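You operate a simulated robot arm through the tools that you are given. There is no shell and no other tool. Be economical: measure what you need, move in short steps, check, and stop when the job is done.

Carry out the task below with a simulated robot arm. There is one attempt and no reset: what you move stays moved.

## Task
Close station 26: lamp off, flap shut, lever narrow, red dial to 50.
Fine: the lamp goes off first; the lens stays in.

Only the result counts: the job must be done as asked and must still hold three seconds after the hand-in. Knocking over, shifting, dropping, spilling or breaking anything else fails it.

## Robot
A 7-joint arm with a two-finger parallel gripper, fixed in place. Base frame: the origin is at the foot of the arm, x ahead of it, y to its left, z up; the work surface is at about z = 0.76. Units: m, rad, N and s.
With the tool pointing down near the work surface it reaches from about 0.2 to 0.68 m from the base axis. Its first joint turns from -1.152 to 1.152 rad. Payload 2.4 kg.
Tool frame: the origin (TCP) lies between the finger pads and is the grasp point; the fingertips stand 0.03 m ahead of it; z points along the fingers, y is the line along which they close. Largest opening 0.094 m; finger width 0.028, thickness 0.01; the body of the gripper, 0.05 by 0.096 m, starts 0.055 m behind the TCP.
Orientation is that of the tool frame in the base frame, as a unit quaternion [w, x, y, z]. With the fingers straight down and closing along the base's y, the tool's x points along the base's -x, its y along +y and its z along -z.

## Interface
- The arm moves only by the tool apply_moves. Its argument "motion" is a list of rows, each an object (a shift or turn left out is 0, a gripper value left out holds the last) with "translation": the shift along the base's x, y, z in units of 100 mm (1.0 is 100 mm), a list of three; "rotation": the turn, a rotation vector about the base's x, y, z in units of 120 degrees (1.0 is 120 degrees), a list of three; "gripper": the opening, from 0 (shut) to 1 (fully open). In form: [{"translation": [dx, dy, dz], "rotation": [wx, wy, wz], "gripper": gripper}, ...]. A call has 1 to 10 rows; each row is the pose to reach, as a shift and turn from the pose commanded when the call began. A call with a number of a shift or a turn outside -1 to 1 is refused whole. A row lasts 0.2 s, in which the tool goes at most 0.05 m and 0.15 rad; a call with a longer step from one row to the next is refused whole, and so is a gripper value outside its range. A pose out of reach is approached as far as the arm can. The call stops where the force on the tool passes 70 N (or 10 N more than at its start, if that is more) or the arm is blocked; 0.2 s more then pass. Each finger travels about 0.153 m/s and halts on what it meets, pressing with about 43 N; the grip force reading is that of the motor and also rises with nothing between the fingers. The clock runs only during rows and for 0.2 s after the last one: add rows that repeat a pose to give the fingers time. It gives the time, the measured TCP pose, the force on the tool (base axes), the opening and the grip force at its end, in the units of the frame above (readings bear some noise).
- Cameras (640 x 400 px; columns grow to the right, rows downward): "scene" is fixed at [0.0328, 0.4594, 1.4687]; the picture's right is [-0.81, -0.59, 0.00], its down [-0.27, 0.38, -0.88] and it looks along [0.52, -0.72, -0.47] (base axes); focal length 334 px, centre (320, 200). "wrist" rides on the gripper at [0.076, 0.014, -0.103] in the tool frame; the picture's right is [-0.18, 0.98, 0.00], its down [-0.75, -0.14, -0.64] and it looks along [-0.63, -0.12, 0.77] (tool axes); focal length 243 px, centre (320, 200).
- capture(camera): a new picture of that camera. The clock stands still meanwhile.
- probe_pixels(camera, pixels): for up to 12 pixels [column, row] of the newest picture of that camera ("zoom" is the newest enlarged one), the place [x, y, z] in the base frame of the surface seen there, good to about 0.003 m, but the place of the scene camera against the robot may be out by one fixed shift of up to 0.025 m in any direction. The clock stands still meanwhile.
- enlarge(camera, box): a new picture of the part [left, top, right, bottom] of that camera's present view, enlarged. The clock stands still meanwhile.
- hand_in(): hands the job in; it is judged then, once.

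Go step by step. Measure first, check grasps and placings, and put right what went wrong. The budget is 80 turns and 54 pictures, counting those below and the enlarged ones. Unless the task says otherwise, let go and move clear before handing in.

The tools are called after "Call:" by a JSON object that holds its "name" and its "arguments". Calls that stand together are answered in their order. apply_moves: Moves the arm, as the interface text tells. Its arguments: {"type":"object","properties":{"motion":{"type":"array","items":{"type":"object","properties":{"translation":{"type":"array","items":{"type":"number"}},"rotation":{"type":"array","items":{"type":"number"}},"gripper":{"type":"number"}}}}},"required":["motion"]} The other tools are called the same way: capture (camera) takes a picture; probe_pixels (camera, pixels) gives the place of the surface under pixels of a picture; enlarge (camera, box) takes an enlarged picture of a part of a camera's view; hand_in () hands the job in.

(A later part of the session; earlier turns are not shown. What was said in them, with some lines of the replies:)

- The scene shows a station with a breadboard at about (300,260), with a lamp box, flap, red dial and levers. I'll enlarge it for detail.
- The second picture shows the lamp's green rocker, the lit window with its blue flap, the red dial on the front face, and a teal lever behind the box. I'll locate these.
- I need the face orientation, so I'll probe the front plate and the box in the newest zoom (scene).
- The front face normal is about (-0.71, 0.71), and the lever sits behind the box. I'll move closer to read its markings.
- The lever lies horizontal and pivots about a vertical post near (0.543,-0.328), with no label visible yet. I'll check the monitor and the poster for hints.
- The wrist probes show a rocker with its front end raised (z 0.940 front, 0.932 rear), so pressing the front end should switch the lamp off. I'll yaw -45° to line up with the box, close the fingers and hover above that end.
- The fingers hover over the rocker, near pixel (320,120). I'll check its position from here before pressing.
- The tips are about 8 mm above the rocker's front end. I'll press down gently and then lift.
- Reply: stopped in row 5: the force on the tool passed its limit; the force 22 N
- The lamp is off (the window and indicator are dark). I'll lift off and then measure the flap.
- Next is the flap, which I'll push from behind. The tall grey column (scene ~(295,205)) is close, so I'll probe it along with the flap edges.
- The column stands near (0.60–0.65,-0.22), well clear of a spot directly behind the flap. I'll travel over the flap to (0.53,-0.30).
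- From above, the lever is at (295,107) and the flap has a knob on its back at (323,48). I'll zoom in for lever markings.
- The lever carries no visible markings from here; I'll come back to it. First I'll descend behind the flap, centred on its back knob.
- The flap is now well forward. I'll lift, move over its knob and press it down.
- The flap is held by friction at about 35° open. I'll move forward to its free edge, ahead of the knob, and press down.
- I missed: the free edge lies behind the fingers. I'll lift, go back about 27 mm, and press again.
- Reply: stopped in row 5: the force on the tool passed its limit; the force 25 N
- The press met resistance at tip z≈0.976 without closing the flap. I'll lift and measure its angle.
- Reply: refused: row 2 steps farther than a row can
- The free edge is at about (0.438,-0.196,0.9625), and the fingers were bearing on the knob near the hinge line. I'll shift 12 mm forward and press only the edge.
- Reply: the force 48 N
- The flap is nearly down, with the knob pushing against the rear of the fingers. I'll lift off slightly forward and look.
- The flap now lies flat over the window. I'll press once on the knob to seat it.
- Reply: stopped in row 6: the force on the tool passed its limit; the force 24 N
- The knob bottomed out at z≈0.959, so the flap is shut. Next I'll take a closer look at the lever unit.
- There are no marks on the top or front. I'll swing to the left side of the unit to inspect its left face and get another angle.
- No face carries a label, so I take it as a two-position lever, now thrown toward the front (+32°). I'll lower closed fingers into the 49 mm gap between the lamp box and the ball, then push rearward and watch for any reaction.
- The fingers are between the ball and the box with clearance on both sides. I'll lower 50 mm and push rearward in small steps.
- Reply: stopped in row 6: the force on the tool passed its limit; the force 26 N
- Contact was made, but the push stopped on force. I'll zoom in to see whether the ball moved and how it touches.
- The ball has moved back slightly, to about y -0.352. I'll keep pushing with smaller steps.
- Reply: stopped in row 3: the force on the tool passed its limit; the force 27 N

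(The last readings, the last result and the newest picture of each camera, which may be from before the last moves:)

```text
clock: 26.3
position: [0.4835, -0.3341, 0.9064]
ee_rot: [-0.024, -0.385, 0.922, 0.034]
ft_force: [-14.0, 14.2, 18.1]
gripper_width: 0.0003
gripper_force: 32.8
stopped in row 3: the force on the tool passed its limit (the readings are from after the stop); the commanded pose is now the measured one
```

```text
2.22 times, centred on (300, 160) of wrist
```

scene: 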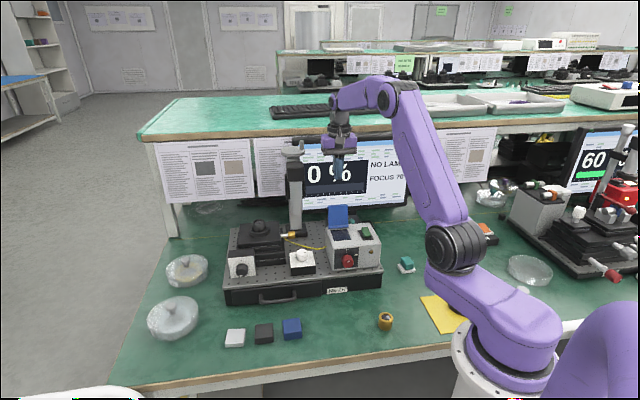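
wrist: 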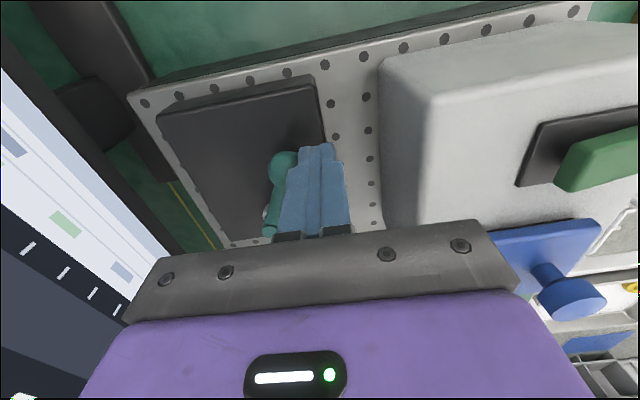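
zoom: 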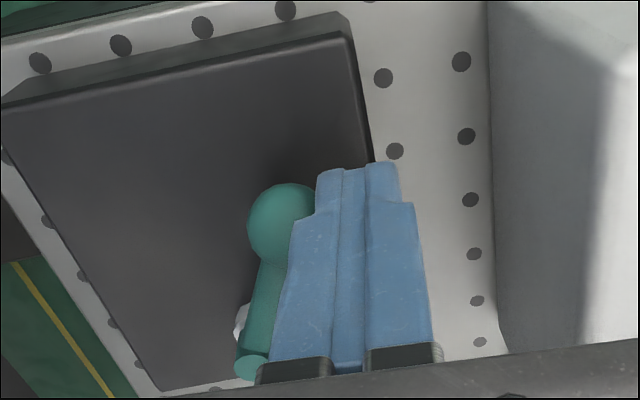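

The lever still resists. I'll return to the earlier viewing pose and compare the lever angle.

Call:
{"name": "apply_moves", "arguments": {"motion": [{"translation": [-0.1, 0.1, 0]}, {"translation": [-0.175, 0.175, 0]}, {"translation": [-0.175, 0.175, 0.3]}, {"translation": [-0.175, 0.175, 0.506]}, {"translation": [-0.175, 0.175, 0.506]}]}}

Call:
{"name": "enlarge", "arguments": {"camera": "wrist", "box": [200, 70, 440, 250]}}

Call:
{"name": "probe_pixels", "arguments": {"camera": "zoom", "pixels": [[195, 155], [185, 225], [178, 268], [240, 120], [200, 245]]}}

```text
clock: 27.5
position: [0.4675, -0.3202, 0.9568]
ee_rot: [-0.022, -0.385, 0.922, 0.031]
ft_force: [-0.6, -0.5, -0.1]
gripper_width: 0.0
gripper_force: 33.0
```

```text
2.22 times, centred on (320, 160) of wrist
```

zoom: 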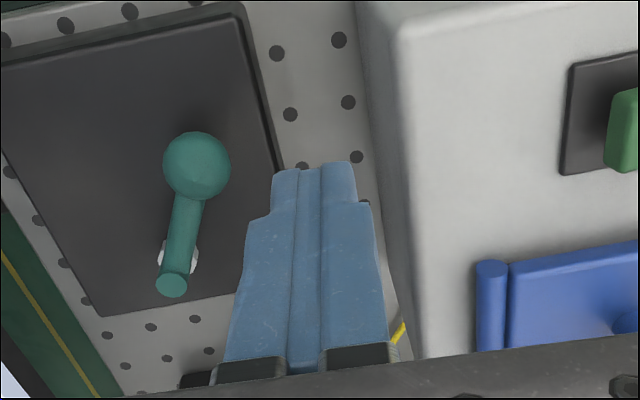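

```text
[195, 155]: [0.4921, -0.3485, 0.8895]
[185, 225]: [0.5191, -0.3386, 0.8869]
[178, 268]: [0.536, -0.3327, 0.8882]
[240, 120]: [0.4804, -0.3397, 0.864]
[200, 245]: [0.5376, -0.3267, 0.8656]
```

The lever angle is unchanged, so it seems to be against a stop in that direction. I'll try pushing the other way from behind, after checking clearance to the monitor.

Call:
{"name": "probe_pixels", "arguments": {"camera": "scene", "pixels": [[385, 205], [400, 203], [375, 212], [385, 180], [405, 170], [320, 205]]}}

```text
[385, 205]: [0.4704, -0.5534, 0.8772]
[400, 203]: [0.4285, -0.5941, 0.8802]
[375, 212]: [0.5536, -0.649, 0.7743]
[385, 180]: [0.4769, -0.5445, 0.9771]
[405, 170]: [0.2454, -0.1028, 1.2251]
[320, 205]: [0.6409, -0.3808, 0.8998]
```

The monitor plane is at x−y≈1.02, leaving enough room. I'll correct the small tilt, cross over the ball and lower behind it.

Call:
{"name": "apply_moves", "arguments": {"motion": [{"translation": [0, 0, 0.1], "rotation": [-0.0193, -0.0308, -0.0025]}, {"translation": [0.3, -0.25, 0.1], "rotation": [-0.0193, -0.0308, -0.0025]}, {"translation": [0.56, -0.51, 0.1], "rotation": [-0.0193, -0.0308, -0.0025]}, {"translation": [0.56, -0.51, -0.2], "rotation": [-0.0193, -0.0308, -0.0025]}, {"translation": [0.56, -0.51, -0.5], "rotation": [-0.0193, -0.0308, -0.0025]}, {"translation": [0.56, -0.51, -0.5], "rotation": [-0.0193, -0.0308, -0.0025]}]}}

Call:
{"name": "apply_moves", "arguments": {"motion": [{"translation": [-0.05, 0.05, 0]}, {"translation": [-0.1, 0.1, 0]}, {"translation": [-0.15, 0.15, 0]}, {"translation": [-0.2, 0.2, 0]}, {"translation": [-0.25, 0.25, 0]}, {"translation": [-0.3, 0.3, 0]}, {"translation": [-0.35, 0.35, 0]}, {"translation": [-0.35, 0.35, 0]}]}}

```text
clock: 28.9
position: [0.5243, -0.3702, 0.9035]
ee_rot: [-0.001, -0.383, 0.924, -0.001]
ft_force: [-0.6, -0.1, -0.2]
gripper_width: 0.0
gripper_force: 32.9
```

```text
clock: 30.7
position: [0.4887, -0.3344, 0.9033]
ee_rot: [-0.002, -0.382, 0.924, 0.0]
ft_force: [0.1, 0.2, 0.4]
gripper_width: 0.0
gripper_force: 33.1
```

The fingers moved forward freely with almost no force. I'll look at the lever.

Call:
{"name": "enlarge", "arguments": {"camera": "wrist", "box": [200, 70, 440, 250]}}

Call:
{"name": "probe_pixels", "arguments": {"camera": "zoom", "pixels": [[380, 150], [370, 200], [360, 240]]}}

```text
2.22 times, centred on (320, 160) of wrist
```

zoom: 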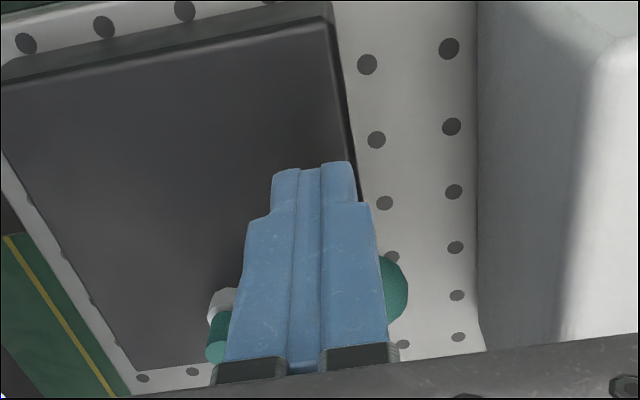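

```text
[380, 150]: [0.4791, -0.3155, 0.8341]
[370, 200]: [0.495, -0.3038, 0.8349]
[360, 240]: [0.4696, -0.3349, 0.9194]
```

The lever swung freely to point toward the front (ball at zoom (395,290)). Its throw is apparently left–right, so I'll locate the ball before pushing on to the other stop.

Call:
{"name": "probe_pixels", "arguments": {"camera": "zoom", "pixels": [[395, 280], [400, 300], [218, 330], [214, 352], [225, 300]]}}

```text
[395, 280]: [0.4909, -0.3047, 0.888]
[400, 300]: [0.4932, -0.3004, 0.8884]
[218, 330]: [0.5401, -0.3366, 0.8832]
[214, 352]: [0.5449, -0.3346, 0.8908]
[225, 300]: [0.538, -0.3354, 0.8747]
```

The ball centre is at about (0.497,-0.306) and the fingers are on its left. I'll push toward (+x,+y) in small steps until it stops.

Call:
{"name": "apply_moves", "arguments": {"motion": [{"translation": [0.03, 0.03, 0]}, {"translation": [0.07, 0.07, 0]}, {"translation": [0.11, 0.11, 0]}, {"translation": [0.15, 0.15, 0]}, {"translation": [0.19, 0.19, 0]}, {"translation": [0.23, 0.23, 0]}, {"translation": [0.26, 0.26, 0]}, {"translation": [0.29, 0.29, 0]}, {"translation": [0.32, 0.32, 0]}, {"translation": [0.32, 0.32, 0]}]}}

```text
clock: 32.9
position: [0.512, -0.3148, 0.904]
ee_rot: [-0.007, -0.376, 0.926, 0.002]
ft_force: [-42.1, -24.7, 4.3]
gripper_width: 0.0
gripper_force: 33.0
```

It met a firm stop (≈49 N). I'll back off, lift, and check lever and monitor.

Call:
{"name": "apply_moves", "arguments": {"motion": [{"translation": [-0.15, -0.15, 0]}, {"translation": [-0.25, -0.25, 0.1]}, {"translation": [-0.25, -0.25, 0.5]}, {"translation": [-0.25, -0.25, 0.8]}, {"translation": [-0.25, -0.25, 0.8]}]}}

Call:
{"name": "capture", "arguments": {"camera": "wrist"}}

Call:
{"name": "probe_pixels", "arguments": {"camera": "wrist", "pixels": [[350, 160], [345, 180], [340, 190], [360, 170], [355, 185], [365, 150]]}}

```text
clock: 34.1
position: [0.4973, -0.3255, 0.9848]
ee_rot: [0.001, -0.383, 0.924, 0.0]
ft_force: [0.0, 0.2, 0.8]
gripper_width: 0.0
gripper_force: 33.1
```

```text
8 pictures are left
```

wrist: 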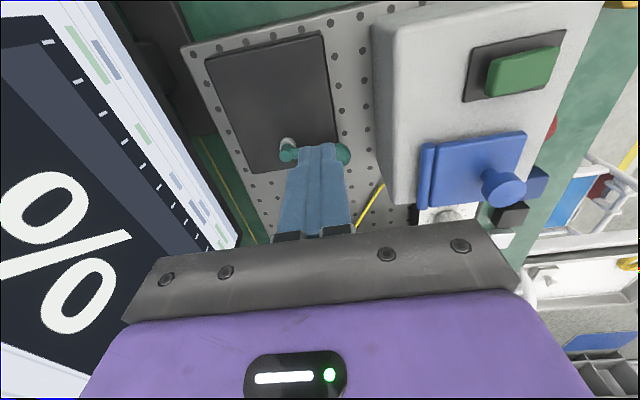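

```text
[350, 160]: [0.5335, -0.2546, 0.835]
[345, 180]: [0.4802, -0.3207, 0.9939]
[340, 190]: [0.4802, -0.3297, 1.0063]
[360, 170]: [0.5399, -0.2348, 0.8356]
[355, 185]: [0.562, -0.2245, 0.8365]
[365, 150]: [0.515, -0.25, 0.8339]
```

The lever now points straight out to the front against the opposite stop, so it has been thrown. The dial is next: I'll swing back to the front, yawed to face it, with the gripper open.

Call:
{"name": "apply_moves", "arguments": {"motion": [{"translation": [0, 0, 0.3], "rotation": [0, 0, -0.06]}, {"translation": [-0.1, 0.1, 0.6], "rotation": [0, 0, -0.12]}, {"translation": [-0.2, 0.3, 0.7], "rotation": [0, 0, -0.18]}, {"translation": [-0.35, 0.5, 0.7], "rotation": [0, 0, -0.24]}, {"translation": [-0.5, 0.75, 0.7], "rotation": [0, 0, -0.31]}, {"translation": [-0.7, 1.0, 0.7], "rotation": [0, 0, -0.375]}, {"translation": [-0.7, 1.0, 0.7], "rotation": [0, 0, -0.375]}]}}

Call:
{"name": "apply_moves", "arguments": {"motion": [{"translation": [-0.15, 0.2, 0], "rotation": [0, 0, -0.0625], "gripper": 1}, {"translation": [-0.3, 0.4, 0], "rotation": [0, 0, -0.125], "gripper": 1}, {"translation": [-0.45, 0.6, 0], "rotation": [0, 0, -0.1875], "gripper": 1}, {"translation": [-0.6, 0.8, 0], "rotation": [0, 0, -0.25], "gripper": 1}, {"translation": [-0.73, 1.0, 0], "rotation": [0, 0, -0.3125], "gripper": 1}, {"translation": [-0.73, 1.0, 0], "rotation": [0, 0, -0.375], "gripper": 1}, {"translation": [-0.73, 1.0, 0], "rotation": [0, 0, -0.375], "gripper": 1}]}}

Call:
{"name": "apply_moves", "arguments": {"motion": [{"translation": [0, 0, -0.3], "rotation": [-0.04, -0.04, 0]}, {"translation": [0, 0, -0.6], "rotation": [-0.08, -0.08, 0]}, {"translation": [0, 0, -0.9], "rotation": [-0.118, -0.118, 0]}, {"translation": [0, 0, -0.9], "rotation": [-0.118, -0.118, 0]}]}}

Call:
{"name": "enlarge", "arguments": {"camera": "wrist", "box": [240, 60, 420, 230]}}

```text
clock: 35.7
position: [0.4258, -0.2265, 1.0549]
ee_rot: [0.0, 0.001, 1.0, 0.0]
ft_force: [-0.1, -0.2, -0.2]
gripper_width: 0.0
gripper_force: 32.6
```

```text
clock: 37.3
position: [0.3528, -0.1276, 1.0554]
ee_rot: [0.0, 0.383, 0.924, 0.0]
ft_force: [0.0, -0.5, -0.6]
gripper_width: 0.0942
gripper_force: 0.1
```

```text
clock: 38.3
position: [0.3526, -0.1281, 0.9664]
ee_rot: [0.161, 0.377, 0.91, -0.065]
ft_force: [-0.4, -1.3, -0.1]
gripper_width: 0.0943
gripper_force: 0.0
```

```text
2.35 times, centred on (330, 145) of wrist
```

zoom: 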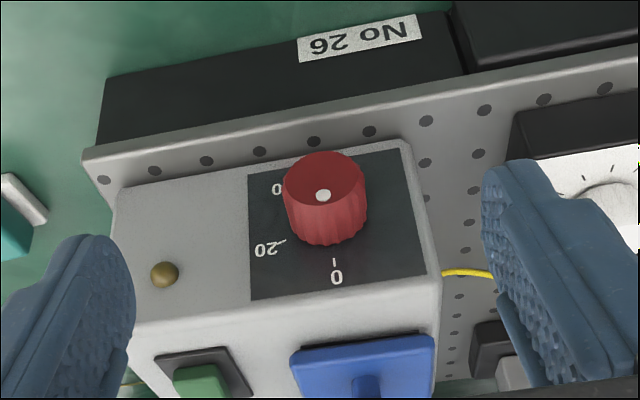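

The dot at (323,195) points to 0, with 20 and 50 on the viewer's right side. I'll measure the scale and knob in 3D.

Call:
{"name": "probe_pixels", "arguments": {"camera": "zoom", "pixels": [[334, 260], [284, 241], [277, 190], [266, 249], [337, 277], [323, 195], [323, 160], [323, 172], [296, 185], [355, 180], [251, 298], [425, 271]]}}

```text
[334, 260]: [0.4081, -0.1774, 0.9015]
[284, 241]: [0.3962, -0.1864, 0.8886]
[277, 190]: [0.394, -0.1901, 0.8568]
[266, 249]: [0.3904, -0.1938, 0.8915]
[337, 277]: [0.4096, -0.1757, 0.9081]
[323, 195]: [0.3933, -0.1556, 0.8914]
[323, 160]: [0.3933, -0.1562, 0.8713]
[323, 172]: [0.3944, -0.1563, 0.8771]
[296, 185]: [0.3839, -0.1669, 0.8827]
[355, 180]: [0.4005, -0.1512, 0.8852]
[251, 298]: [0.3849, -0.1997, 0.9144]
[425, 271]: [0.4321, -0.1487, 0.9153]
```

The knob axis is at x+y≈0.234, z≈0.882, protruding 25 mm. The dot is at 0, with 20 near 62° and 50 near 140–150° clockwise. I'll grasp from above and roll about the knob axis in two strokes. First I'll set 10° pitch and a −35° roll.

Call:
{"name": "apply_moves", "arguments": {"motion": [{"translation": [0.2, 0, 0.2], "rotation": [0.03, 0.03, 0], "gripper": 0.65}, {"translation": [0.5, 0, 0.35], "rotation": [0.0589, 0.0589, 0], "gripper": 0.65}, {"translation": [0.72, 0, 0.35], "rotation": [0.0589, 0.0589, 0], "gripper": 0.65}, {"translation": [0.72, 0, 0.35], "rotation": [0.0589, 0.0589, 0], "gripper": 0.65}]}}

Call:
{"name": "apply_moves", "arguments": {"motion": [{"rotation": [-0.042, 0.042, 0]}, {"rotation": [-0.084, 0.084, 0]}, {"rotation": [-0.126, 0.126, 0]}, {"rotation": [-0.168, 0.168, 0]}, {"rotation": [-0.2062, 0.2062, 0]}, {"rotation": [-0.2062, 0.2062, 0]}]}}

```text
clock: 39.3
position: [0.4253, -0.1274, 0.9996]
ee_rot: [0.08, 0.382, 0.92, -0.033]
ft_force: [1.0, -0.4, 0.2]
gripper_width: 0.0611
gripper_force: 0.1
```

```text
clock: 40.7
position: [0.4249, -0.1273, 1.0008]
ee_rot: [-0.038, 0.339, 0.888, -0.309]
ft_force: [-0.5, 0.7, 0.5]
gripper_width: 0.0611
gripper_force: 0.0
```

Call:
{"name": "apply_moves", "arguments": {"motion": [{"translation": [0, 0, -0.3]}, {"translation": [0, 0, -0.56]}, {"translation": [0, 0, -0.56]}]}}

Call:
{"name": "capture", "arguments": {"camera": "wrist"}}

```text
clock: 41.5
position: [0.4246, -0.1277, 0.9444]
ee_rot: [-0.038, 0.339, 0.888, -0.309]
ft_force: [-0.4, 0.6, 0.1]
gripper_width: 0.0615
gripper_force: 0.2
```

```text
6 pictures are left
```

wrist: 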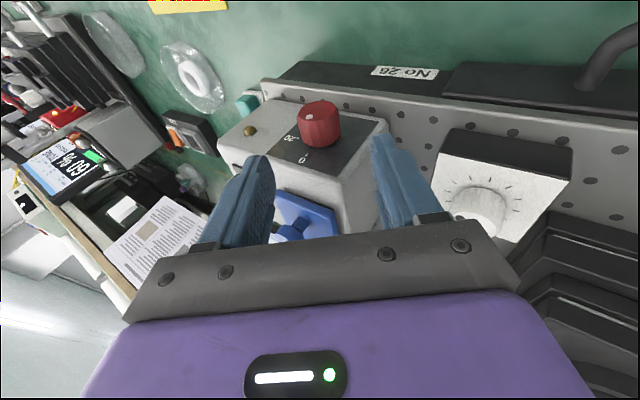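

The knob (318,123) lies between the fingertips. I'll advance along the tool axis and close on it.

Call:
{"name": "probe_pixels", "arguments": {"camera": "wrist", "pixels": [[308, 116], [302, 110], [318, 104], [334, 108], [320, 112], [320, 135]]}}

Call:
{"name": "apply_moves", "arguments": {"motion": [{"translation": [-0.1, -0.1, -0.2]}, {"translation": [-0.2, -0.2, -0.4]}, {"translation": [-0.285, -0.295, -0.575]}, {"translation": [-0.285, -0.295, -0.575]}]}}

```text
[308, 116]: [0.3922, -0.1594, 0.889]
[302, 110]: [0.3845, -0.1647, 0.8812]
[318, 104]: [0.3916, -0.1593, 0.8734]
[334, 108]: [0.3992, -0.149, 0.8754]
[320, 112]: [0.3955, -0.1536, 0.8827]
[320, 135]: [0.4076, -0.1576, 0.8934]
```

```text
clock: 42.5
position: [0.3951, -0.1548, 0.8853]
ee_rot: [-0.038, 0.339, 0.888, -0.308]
ft_force: [-0.3, -1.4, -0.2]
gripper_width: 0.0612
gripper_force: 0.0
```

Call:
{"name": "apply_moves", "arguments": {"motion": [{"gripper": 0}, {"gripper": 0}, {"gripper": 0}]}}

Call:
{"name": "apply_moves", "arguments": {"motion": [{"translation": [-0.005, -0.005, 0.002], "rotation": [0.0458, -0.0458, 0]}, {"translation": [-0.011, -0.011, 0.004], "rotation": [0.0917, -0.0917, 0]}, {"translation": [-0.016, -0.016, 0.007], "rotation": [0.1375, -0.1375, 0]}, {"translation": [-0.022, -0.022, 0.01], "rotation": [0.1833, -0.1833, 0]}, {"translation": [-0.027, -0.027, 0.01], "rotation": [0.2292, -0.2292, 0]}, {"translation": [-0.033, -0.033, 0.007], "rotation": [0.275, -0.275, 0]}, {"translation": [-0.038, -0.038, 0.004], "rotation": [0.3208, -0.3208, 0]}, {"translation": [-0.044, -0.044, 0.002], "rotation": [0.3667, -0.3667, 0]}, {"translation": [-0.049, -0.049, 0], "rotation": [0.4125, -0.4125, 0]}, {"translation": [-0.049, -0.049, 0], "rotation": [0.4125, -0.4125, 0]}]}}

```text
clock: 43.3
position: [0.3942, -0.1561, 0.8858]
ee_rot: [-0.038, 0.34, 0.887, -0.31]
ft_force: [-3.2, -2.7, 4.0]
gripper_width: 0.0336
gripper_force: 45.4
```

```text
clock: 45.5
position: [0.3896, -0.1616, 0.8872]
ee_rot: [0.19, 0.389, 0.868, 0.245]
ft_force: [-33.2, -4.7, 20.3]
gripper_width: 0.0322
gripper_force: 45.1
```

The knob is gripped (width 0.033) and the stroke completed. I'll release slightly and check how far the dot moved.

Call:
{"name": "apply_moves", "arguments": {"motion": [{"gripper": 0.55}, {"gripper": 0.55}]}}

Call:
{"name": "enlarge", "arguments": {"camera": "wrist", "box": [230, 60, 430, 240]}}

```text
clock: 46.1
position: [0.3922, -0.1628, 0.8862]
ee_rot: [0.191, 0.387, 0.868, 0.245]
ft_force: [-0.2, -0.2, 1.4]
gripper_width: 0.0517
gripper_force: 0.1
```

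```text
2.22 times, centred on (330, 150) of wrist
```

zoom: 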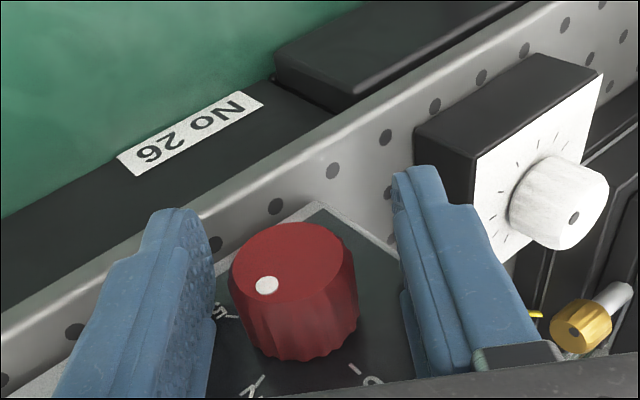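

The dot (267,285) has turned well past 20. I'll measure the dot and the ticks in 3D.

Call:
{"name": "probe_pixels", "arguments": {"camera": "zoom", "pixels": [[267, 285], [292, 228], [238, 262], [350, 255], [285, 295], [340, 285], [232, 317], [222, 310], [255, 380], [250, 392], [354, 368], [362, 373]]}}

```text
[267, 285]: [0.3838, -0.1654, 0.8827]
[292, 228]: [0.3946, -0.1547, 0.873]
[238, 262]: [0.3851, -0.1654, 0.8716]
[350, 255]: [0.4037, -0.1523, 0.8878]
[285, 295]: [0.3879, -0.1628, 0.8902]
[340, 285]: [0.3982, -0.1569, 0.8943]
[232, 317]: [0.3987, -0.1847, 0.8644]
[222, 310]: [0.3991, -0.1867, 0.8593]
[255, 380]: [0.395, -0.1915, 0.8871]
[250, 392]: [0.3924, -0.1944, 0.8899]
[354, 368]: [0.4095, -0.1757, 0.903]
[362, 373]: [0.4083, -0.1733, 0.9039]
```

Geometrically the dot is now near 72°, and the 50 tick is near 140°. I'll roll back open, regrasp, and turn about 66° more.

Call:
{"name": "apply_moves", "arguments": {"motion": [{"translation": [0.005, 0.005, 0.002], "rotation": [-0.0458, 0.0458, 0]}, {"translation": [0.011, 0.011, 0.004], "rotation": [-0.0917, 0.0917, 0]}, {"translation": [0.016, 0.016, 0.007], "rotation": [-0.1375, 0.1375, 0]}, {"translation": [0.022, 0.022, 0.01], "rotation": [-0.1833, 0.1833, 0]}, {"translation": [0.027, 0.027, 0.01], "rotation": [-0.2292, 0.2292, 0]}, {"translation": [0.033, 0.033, 0.007], "rotation": [-0.275, 0.275, 0]}, {"translation": [0.038, 0.038, 0.004], "rotation": [-0.3208, 0.3208, 0]}, {"translation": [0.044, 0.044, 0.002], "rotation": [-0.3667, 0.3667, 0]}, {"translation": [0.049, 0.049, 0], "rotation": [-0.4125, 0.4125, 0]}, {"translation": [0.049, 0.049, 0], "rotation": [-0.4125, 0.4125, 0]}]}}

Call:
{"name": "apply_moves", "arguments": {"motion": [{"gripper": 0}, {"gripper": 0}, {"gripper": 0}]}}

Call:
{"name": "apply_moves", "arguments": {"motion": [{"translation": [-0.005, -0.005, 0.002], "rotation": [0.0432, -0.0432, 0]}, {"translation": [-0.01, -0.01, 0.004], "rotation": [0.0864, -0.0864, 0]}, {"translation": [-0.015, -0.015, 0.007], "rotation": [0.1296, -0.1296, 0]}, {"translation": [-0.02, -0.02, 0.01], "rotation": [0.1728, -0.1728, 0]}, {"translation": [-0.025, -0.025, 0.01], "rotation": [0.216, -0.216, 0]}, {"translation": [-0.03, -0.03, 0.007], "rotation": [0.2592, -0.2592, 0]}, {"translation": [-0.035, -0.035, 0.004], "rotation": [0.3024, -0.3024, 0]}, {"translation": [-0.041, -0.041, 0.002], "rotation": [0.3456, -0.3456, 0]}, {"translation": [-0.046, -0.046, 0], "rotation": [0.3889, -0.3889, 0]}, {"translation": [-0.046, -0.046, 0], "rotation": [0.3889, -0.3889, 0]}]}}

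Call:
{"name": "apply_moves", "arguments": {"motion": [{"gripper": 0.55}, {"gripper": 0.55}]}}

Call:
{"name": "enlarge", "arguments": {"camera": "wrist", "box": [230, 60, 430, 240]}}

```text
clock: 48.3
position: [0.396, -0.1566, 0.886]
ee_rot: [-0.038, 0.339, 0.888, -0.309]
ft_force: [0.7, 0.1, -0.2]
gripper_width: 0.0518
gripper_force: 0.1
```

```text
clock: 49.1
position: [0.3973, -0.1568, 0.8867]
ee_rot: [-0.037, 0.339, 0.888, -0.309]
ft_force: [2.5, 4.5, 8.9]
gripper_width: 0.0319
gripper_force: 45.5
```

```text
clock: 50.4
position: [0.3931, -0.1607, 0.8883]
ee_rot: [0.092, 0.388, 0.917, -0.015]
ft_force: [-5.1, 6.7, 15.9]
gripper_width: 0.0318
gripper_force: 45.3
out of reach, approached as far as the arm can: row 6
stopped in row 6: the force on the tool passed its limit (the readings are from after the stop); the commanded pose is now the measured one
```

```text
clock: 51.0
position: [0.394, -0.1612, 0.8871]
ee_rot: [0.093, 0.389, 0.917, -0.014]
ft_force: [0.0, -0.5, -0.7]
gripper_width: 0.0514
gripper_force: 0.0
```

```text
2.22 times, centred on (330, 150) of wrist
```

zoom: 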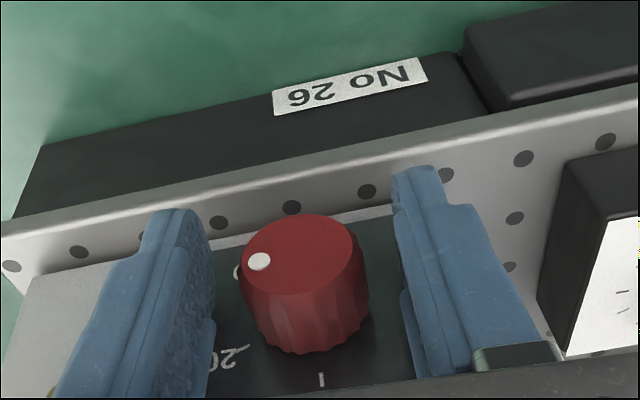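

The second stroke stopped early, near upright. I'll measure where the dot is now.

Call:
{"name": "probe_pixels", "arguments": {"camera": "zoom", "pixels": [[260, 262], [300, 219], [245, 250], [352, 240], [300, 285], [290, 228], [238, 272], [242, 348], [228, 354], [321, 378]]}}

```text
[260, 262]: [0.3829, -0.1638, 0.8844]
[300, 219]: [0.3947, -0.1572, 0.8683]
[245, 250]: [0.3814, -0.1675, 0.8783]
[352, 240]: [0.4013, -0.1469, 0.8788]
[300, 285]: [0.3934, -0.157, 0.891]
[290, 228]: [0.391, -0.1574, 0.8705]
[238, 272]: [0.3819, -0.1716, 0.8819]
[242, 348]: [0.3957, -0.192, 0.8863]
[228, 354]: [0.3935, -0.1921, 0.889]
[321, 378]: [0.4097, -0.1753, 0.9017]
```

The dot still reads about 70° (the 20 mark): the knob looks detented (0/20/50) and snapped back when I released mid-way. I'll roll back to −35°, regrasp, and do the stroke in two gentler halves without releasing.

Call:
{"name": "apply_moves", "arguments": {"motion": [{"translation": [0.005, 0.008, 0], "rotation": [-0.043, 0.043, 0]}, {"translation": [0.01, 0.016, 0], "rotation": [-0.086, 0.086, 0]}, {"translation": [0.015, 0.024, 0], "rotation": [-0.129, 0.129, 0]}, {"translation": [0.02, 0.032, 0], "rotation": [-0.172, 0.172, 0]}, {"translation": [0.023, 0.041, 0], "rotation": [-0.215, 0.215, 0]}, {"translation": [0.023, 0.041, 0], "rotation": [-0.215, 0.215, 0]}]}}

Call:
{"name": "apply_moves", "arguments": {"motion": [{"gripper": 0}, {"gripper": 0}, {"gripper": 0}]}}

Call:
{"name": "apply_moves", "arguments": {"motion": [{"translation": [-0.003, -0.003, 0.001], "rotation": [0.026, -0.026, 0]}, {"translation": [-0.006, -0.006, 0.003], "rotation": [0.052, -0.052, 0]}, {"translation": [-0.009, -0.009, 0.005], "rotation": [0.078, -0.078, 0]}, {"translation": [-0.012, -0.012, 0.006], "rotation": [0.104, -0.104, 0]}, {"translation": [-0.015, -0.015, 0.007], "rotation": [0.13, -0.13, 0]}, {"translation": [-0.018, -0.018, 0.008], "rotation": [0.156, -0.156, 0]}, {"translation": [-0.021, -0.021, 0.01], "rotation": [0.182, -0.182, 0]}, {"translation": [-0.024, -0.024, 0.01], "rotation": [0.206, -0.206, 0]}, {"translation": [-0.024, -0.024, 0.01], "rotation": [0.206, -0.206, 0]}]}}

```text
clock: 52.4
position: [0.3959, -0.1576, 0.8886]
ee_rot: [-0.029, 0.346, 0.887, -0.304]
ft_force: [-0.9, 0.1, 0.9]
gripper_width: 0.0517
gripper_force: 0.2
```

```text
clock: 53.2
position: [0.3978, -0.1559, 0.8876]
ee_rot: [-0.028, 0.344, 0.888, -0.302]
ft_force: [7.7, 3.7, -13.6]
gripper_width: 0.0317
gripper_force: 44.5
```

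```text
clock: 55.2
position: [0.3933, -0.1597, 0.8898]
ee_rot: [0.086, 0.389, 0.917, -0.026]
ft_force: [3.5, -2.3, -7.4]
gripper_width: 0.0317
gripper_force: 45.0
```

The first half went smoothly with low force. Now the second half, continuing to about +36°.

Call:
{"name": "apply_moves", "arguments": {"motion": [{"translation": [-0.003, -0.003, 0], "rotation": [0.026, -0.026, 0]}, {"translation": [-0.006, -0.006, -0.001], "rotation": [0.052, -0.052, 0]}, {"translation": [-0.009, -0.009, -0.003], "rotation": [0.078, -0.078, 0]}, {"translation": [-0.012, -0.012, -0.004], "rotation": [0.104, -0.104, 0]}, {"translation": [-0.015, -0.015, -0.005], "rotation": [0.13, -0.13, 0]}, {"translation": [-0.018, -0.018, -0.006], "rotation": [0.156, -0.156, 0]}, {"translation": [-0.021, -0.021, -0.008], "rotation": [0.182, -0.182, 0]}, {"translation": [-0.024, -0.024, -0.01], "rotation": [0.206, -0.206, 0]}, {"translation": [-0.024, -0.024, -0.01], "rotation": [0.206, -0.206, 0]}]}}

```text
clock: 55.6
position: [0.393, -0.1599, 0.8896]
ee_rot: [0.102, 0.401, 0.91, -0.002]
ft_force: [4.1, 6.5, -4.5]
gripper_width: 0.0321
gripper_force: 44.8
stopped in row 1: the force on the tool passed its limit (the readings are from after the stop); the commanded pose is now the measured one
```

It stopped again just past upright. I'll look at the dot while still holding, to learn whether the knob turned with the fingers.

Call:
{"name": "enlarge", "arguments": {"camera": "wrist", "box": [230, 60, 430, 240]}}

Call:
{"name": "probe_pixels", "arguments": {"camera": "zoom", "pixels": [[260, 240], [265, 250], [260, 262], [300, 285], [300, 219], [270, 230]]}}

```text
2.22 times, centred on (330, 150) of wrist
```

zoom: 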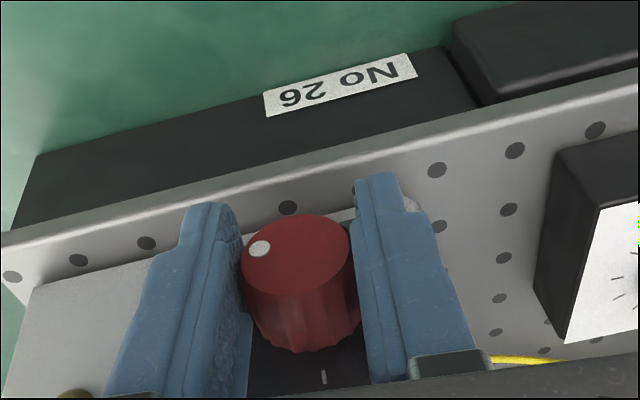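

```text
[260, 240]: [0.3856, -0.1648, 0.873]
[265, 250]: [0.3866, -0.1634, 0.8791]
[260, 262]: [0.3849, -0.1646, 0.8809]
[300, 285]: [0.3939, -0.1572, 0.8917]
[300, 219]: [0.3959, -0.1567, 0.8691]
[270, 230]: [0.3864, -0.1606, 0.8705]
```

Held, the dot is at ≈105° (image (260,248)), so the knob does turn with the fingers and sits just at the detent's hump. I'll keep turning from here.

Call:
{"name": "apply_moves", "arguments": {"motion": [{"rotation": [0.02, -0.02, 0]}, {"rotation": [0.04, -0.04, 0]}, {"translation": [-0.008, -0.008, 0], "rotation": [0.06, -0.06, 0]}, {"translation": [-0.011, -0.011, 0], "rotation": [0.08, -0.08, 0]}, {"translation": [-0.014, -0.014, 0], "rotation": [0.1, -0.1, 0]}, {"translation": [-0.016, -0.016, 0], "rotation": [0.12, -0.12, 0]}]}}

```text
clock: 57.0
position: [0.3901, -0.1623, 0.8893]
ee_rot: [0.162, 0.412, 0.882, 0.162]
ft_force: [12.9, 8.8, -24.2]
gripper_width: 0.0322
gripper_force: 45.2
```

It passed the hump. I'll finish the stroke to about +38°.

Call:
{"name": "apply_moves", "arguments": {"motion": [{"translation": [-0.002, -0.002, 0], "rotation": [0.018, -0.018, 0]}, {"translation": [-0.004, -0.004, -0.003], "rotation": [0.036, -0.036, 0]}, {"translation": [-0.007, -0.007, -0.006], "rotation": [0.054, -0.054, 0]}, {"translation": [-0.009, -0.009, -0.01], "rotation": [0.072, -0.072, 0]}, {"translation": [-0.011, -0.011, -0.012], "rotation": [0.088, -0.088, 0]}, {"translation": [-0.011, -0.011, -0.012], "rotation": [0.088, -0.088, 0]}]}}

Call:
{"name": "apply_moves", "arguments": {"motion": [{"gripper": 0.5}, {"gripper": 0.6}, {"gripper": 0.6}]}}

Call:
{"name": "enlarge", "arguments": {"camera": "wrist", "box": [230, 60, 430, 240]}}

```text
clock: 58.4
position: [0.3889, -0.1653, 0.8875]
ee_rot: [0.205, 0.41, 0.844, 0.279]
ft_force: [-4.3, 1.9, 5.3]
gripper_width: 0.0322
gripper_force: 44.6
```

```text
clock: 59.2
position: [0.3889, -0.163, 0.8881]
ee_rot: [0.204, 0.41, 0.844, 0.279]
ft_force: [-0.1, -0.1, -0.7]
gripper_width: 0.0565
gripper_force: 0.1
```

```text
2.22 times, centred on (330, 150) of wrist
```

zoom: 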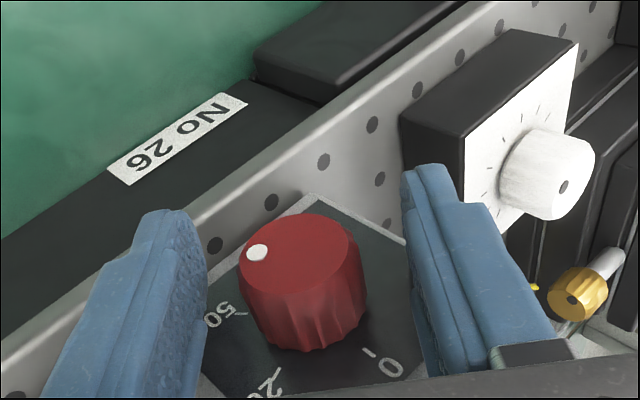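

The 50 label and its tick (240,315) are now visible. I'll measure the dot against the ticks.

Call:
{"name": "probe_pixels", "arguments": {"camera": "zoom", "pixels": [[256, 252], [242, 316], [234, 313], [218, 314], [275, 375], [268, 385], [366, 350], [374, 355], [390, 367], [313, 200], [400, 242], [300, 216]]}}

```text
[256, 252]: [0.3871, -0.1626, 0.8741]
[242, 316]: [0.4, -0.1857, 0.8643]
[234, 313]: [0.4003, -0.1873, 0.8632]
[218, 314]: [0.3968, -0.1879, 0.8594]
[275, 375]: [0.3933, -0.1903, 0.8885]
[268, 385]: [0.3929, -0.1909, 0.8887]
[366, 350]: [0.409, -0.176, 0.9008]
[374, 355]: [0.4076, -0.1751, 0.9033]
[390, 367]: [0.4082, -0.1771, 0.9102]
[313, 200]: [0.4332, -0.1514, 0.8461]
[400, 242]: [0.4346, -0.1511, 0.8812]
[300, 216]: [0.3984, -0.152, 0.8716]
```

Taking 0=0°, 20≈70°, 50≈140°, the dot measures ≈133–140°, and the 73° hand stroke from the 20 detent agrees with 50. I'll retract along the tool axis.

Call:
{"name": "apply_moves", "arguments": {"motion": [{"translation": [-0.12, -0.12, 0.2]}, {"translation": [-0.24, -0.24, 0.4]}, {"translation": [-0.36, -0.36, 0.61]}, {"translation": [-0.4, -0.3, 0.9]}, {"translation": [-0.4, -0.3, 0.9]}]}}

Call:
{"name": "apply_moves", "arguments": {"motion": [{"translation": [0, 0, 0.3], "rotation": [-0.045, 0.045, 0]}, {"translation": [0, 0, 0.6], "rotation": [-0.09, 0.09, 0]}, {"translation": [0, 0, 0.9], "rotation": [-0.135, 0.135, 0]}, {"translation": [0, 0, 1.0], "rotation": [-0.18, 0.18, 0]}, {"translation": [0, 0, 1.0], "rotation": [-0.225, 0.225, 0]}, {"translation": [0, 0, 1.0], "rotation": [-0.225, 0.225, 0]}]}}

Call:
{"name": "enlarge", "arguments": {"camera": "scene", "box": [290, 170, 410, 290]}}

```text
clock: 60.4
position: [0.3482, -0.1952, 0.9783]
ee_rot: [0.204, 0.409, 0.844, 0.279]
ft_force: [0.3, 0.3, 0.9]
gripper_width: 0.0565
gripper_force: 0.1
```

```text
clock: 61.8
position: [0.348, -0.1943, 1.0664]
ee_rot: [0.123, 0.41, 0.903, 0.048]
ft_force: [-0.3, -0.1, -0.4]
gripper_width: 0.0564
gripper_force: 0.0
out of reach, approached as far as the arm can: row 4, 5, 6
```

```text
3.33 times, centred on (350, 230) of scene
```

zoom: 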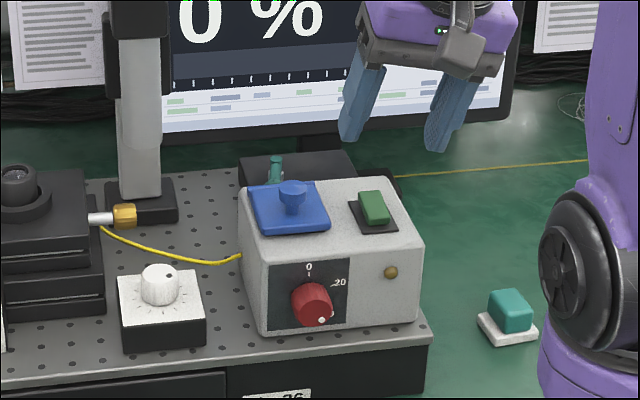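

The last scene picture shows the lamp dark, the flap flat and shut, the lever at its opposite stop, and the dial dot (321,320) at lower right toward 50. The arm is clear and nothing else has moved, so I'll hand in.

Call:
{"name": "hand_in", "arguments": {}}

```text
The job is handed in.
```

I handed in station 26 as closed, but I could not confirm that the lever is at "narrow". The lamp went off first, the flap is shut, the red dial is at 50, and the lens was not touched.

- **Lever:** I found no markings on the faces of the lever unit I could see; its rear and right faces were out of view. It was already against one stop, so I pushed it to the opposite stop and took that to be narrow.
- **Dial:** The dot measured about 133–140°, against about 140° for the 50 mark. The dial clicks into set positions, so I believe it has settled at 50.
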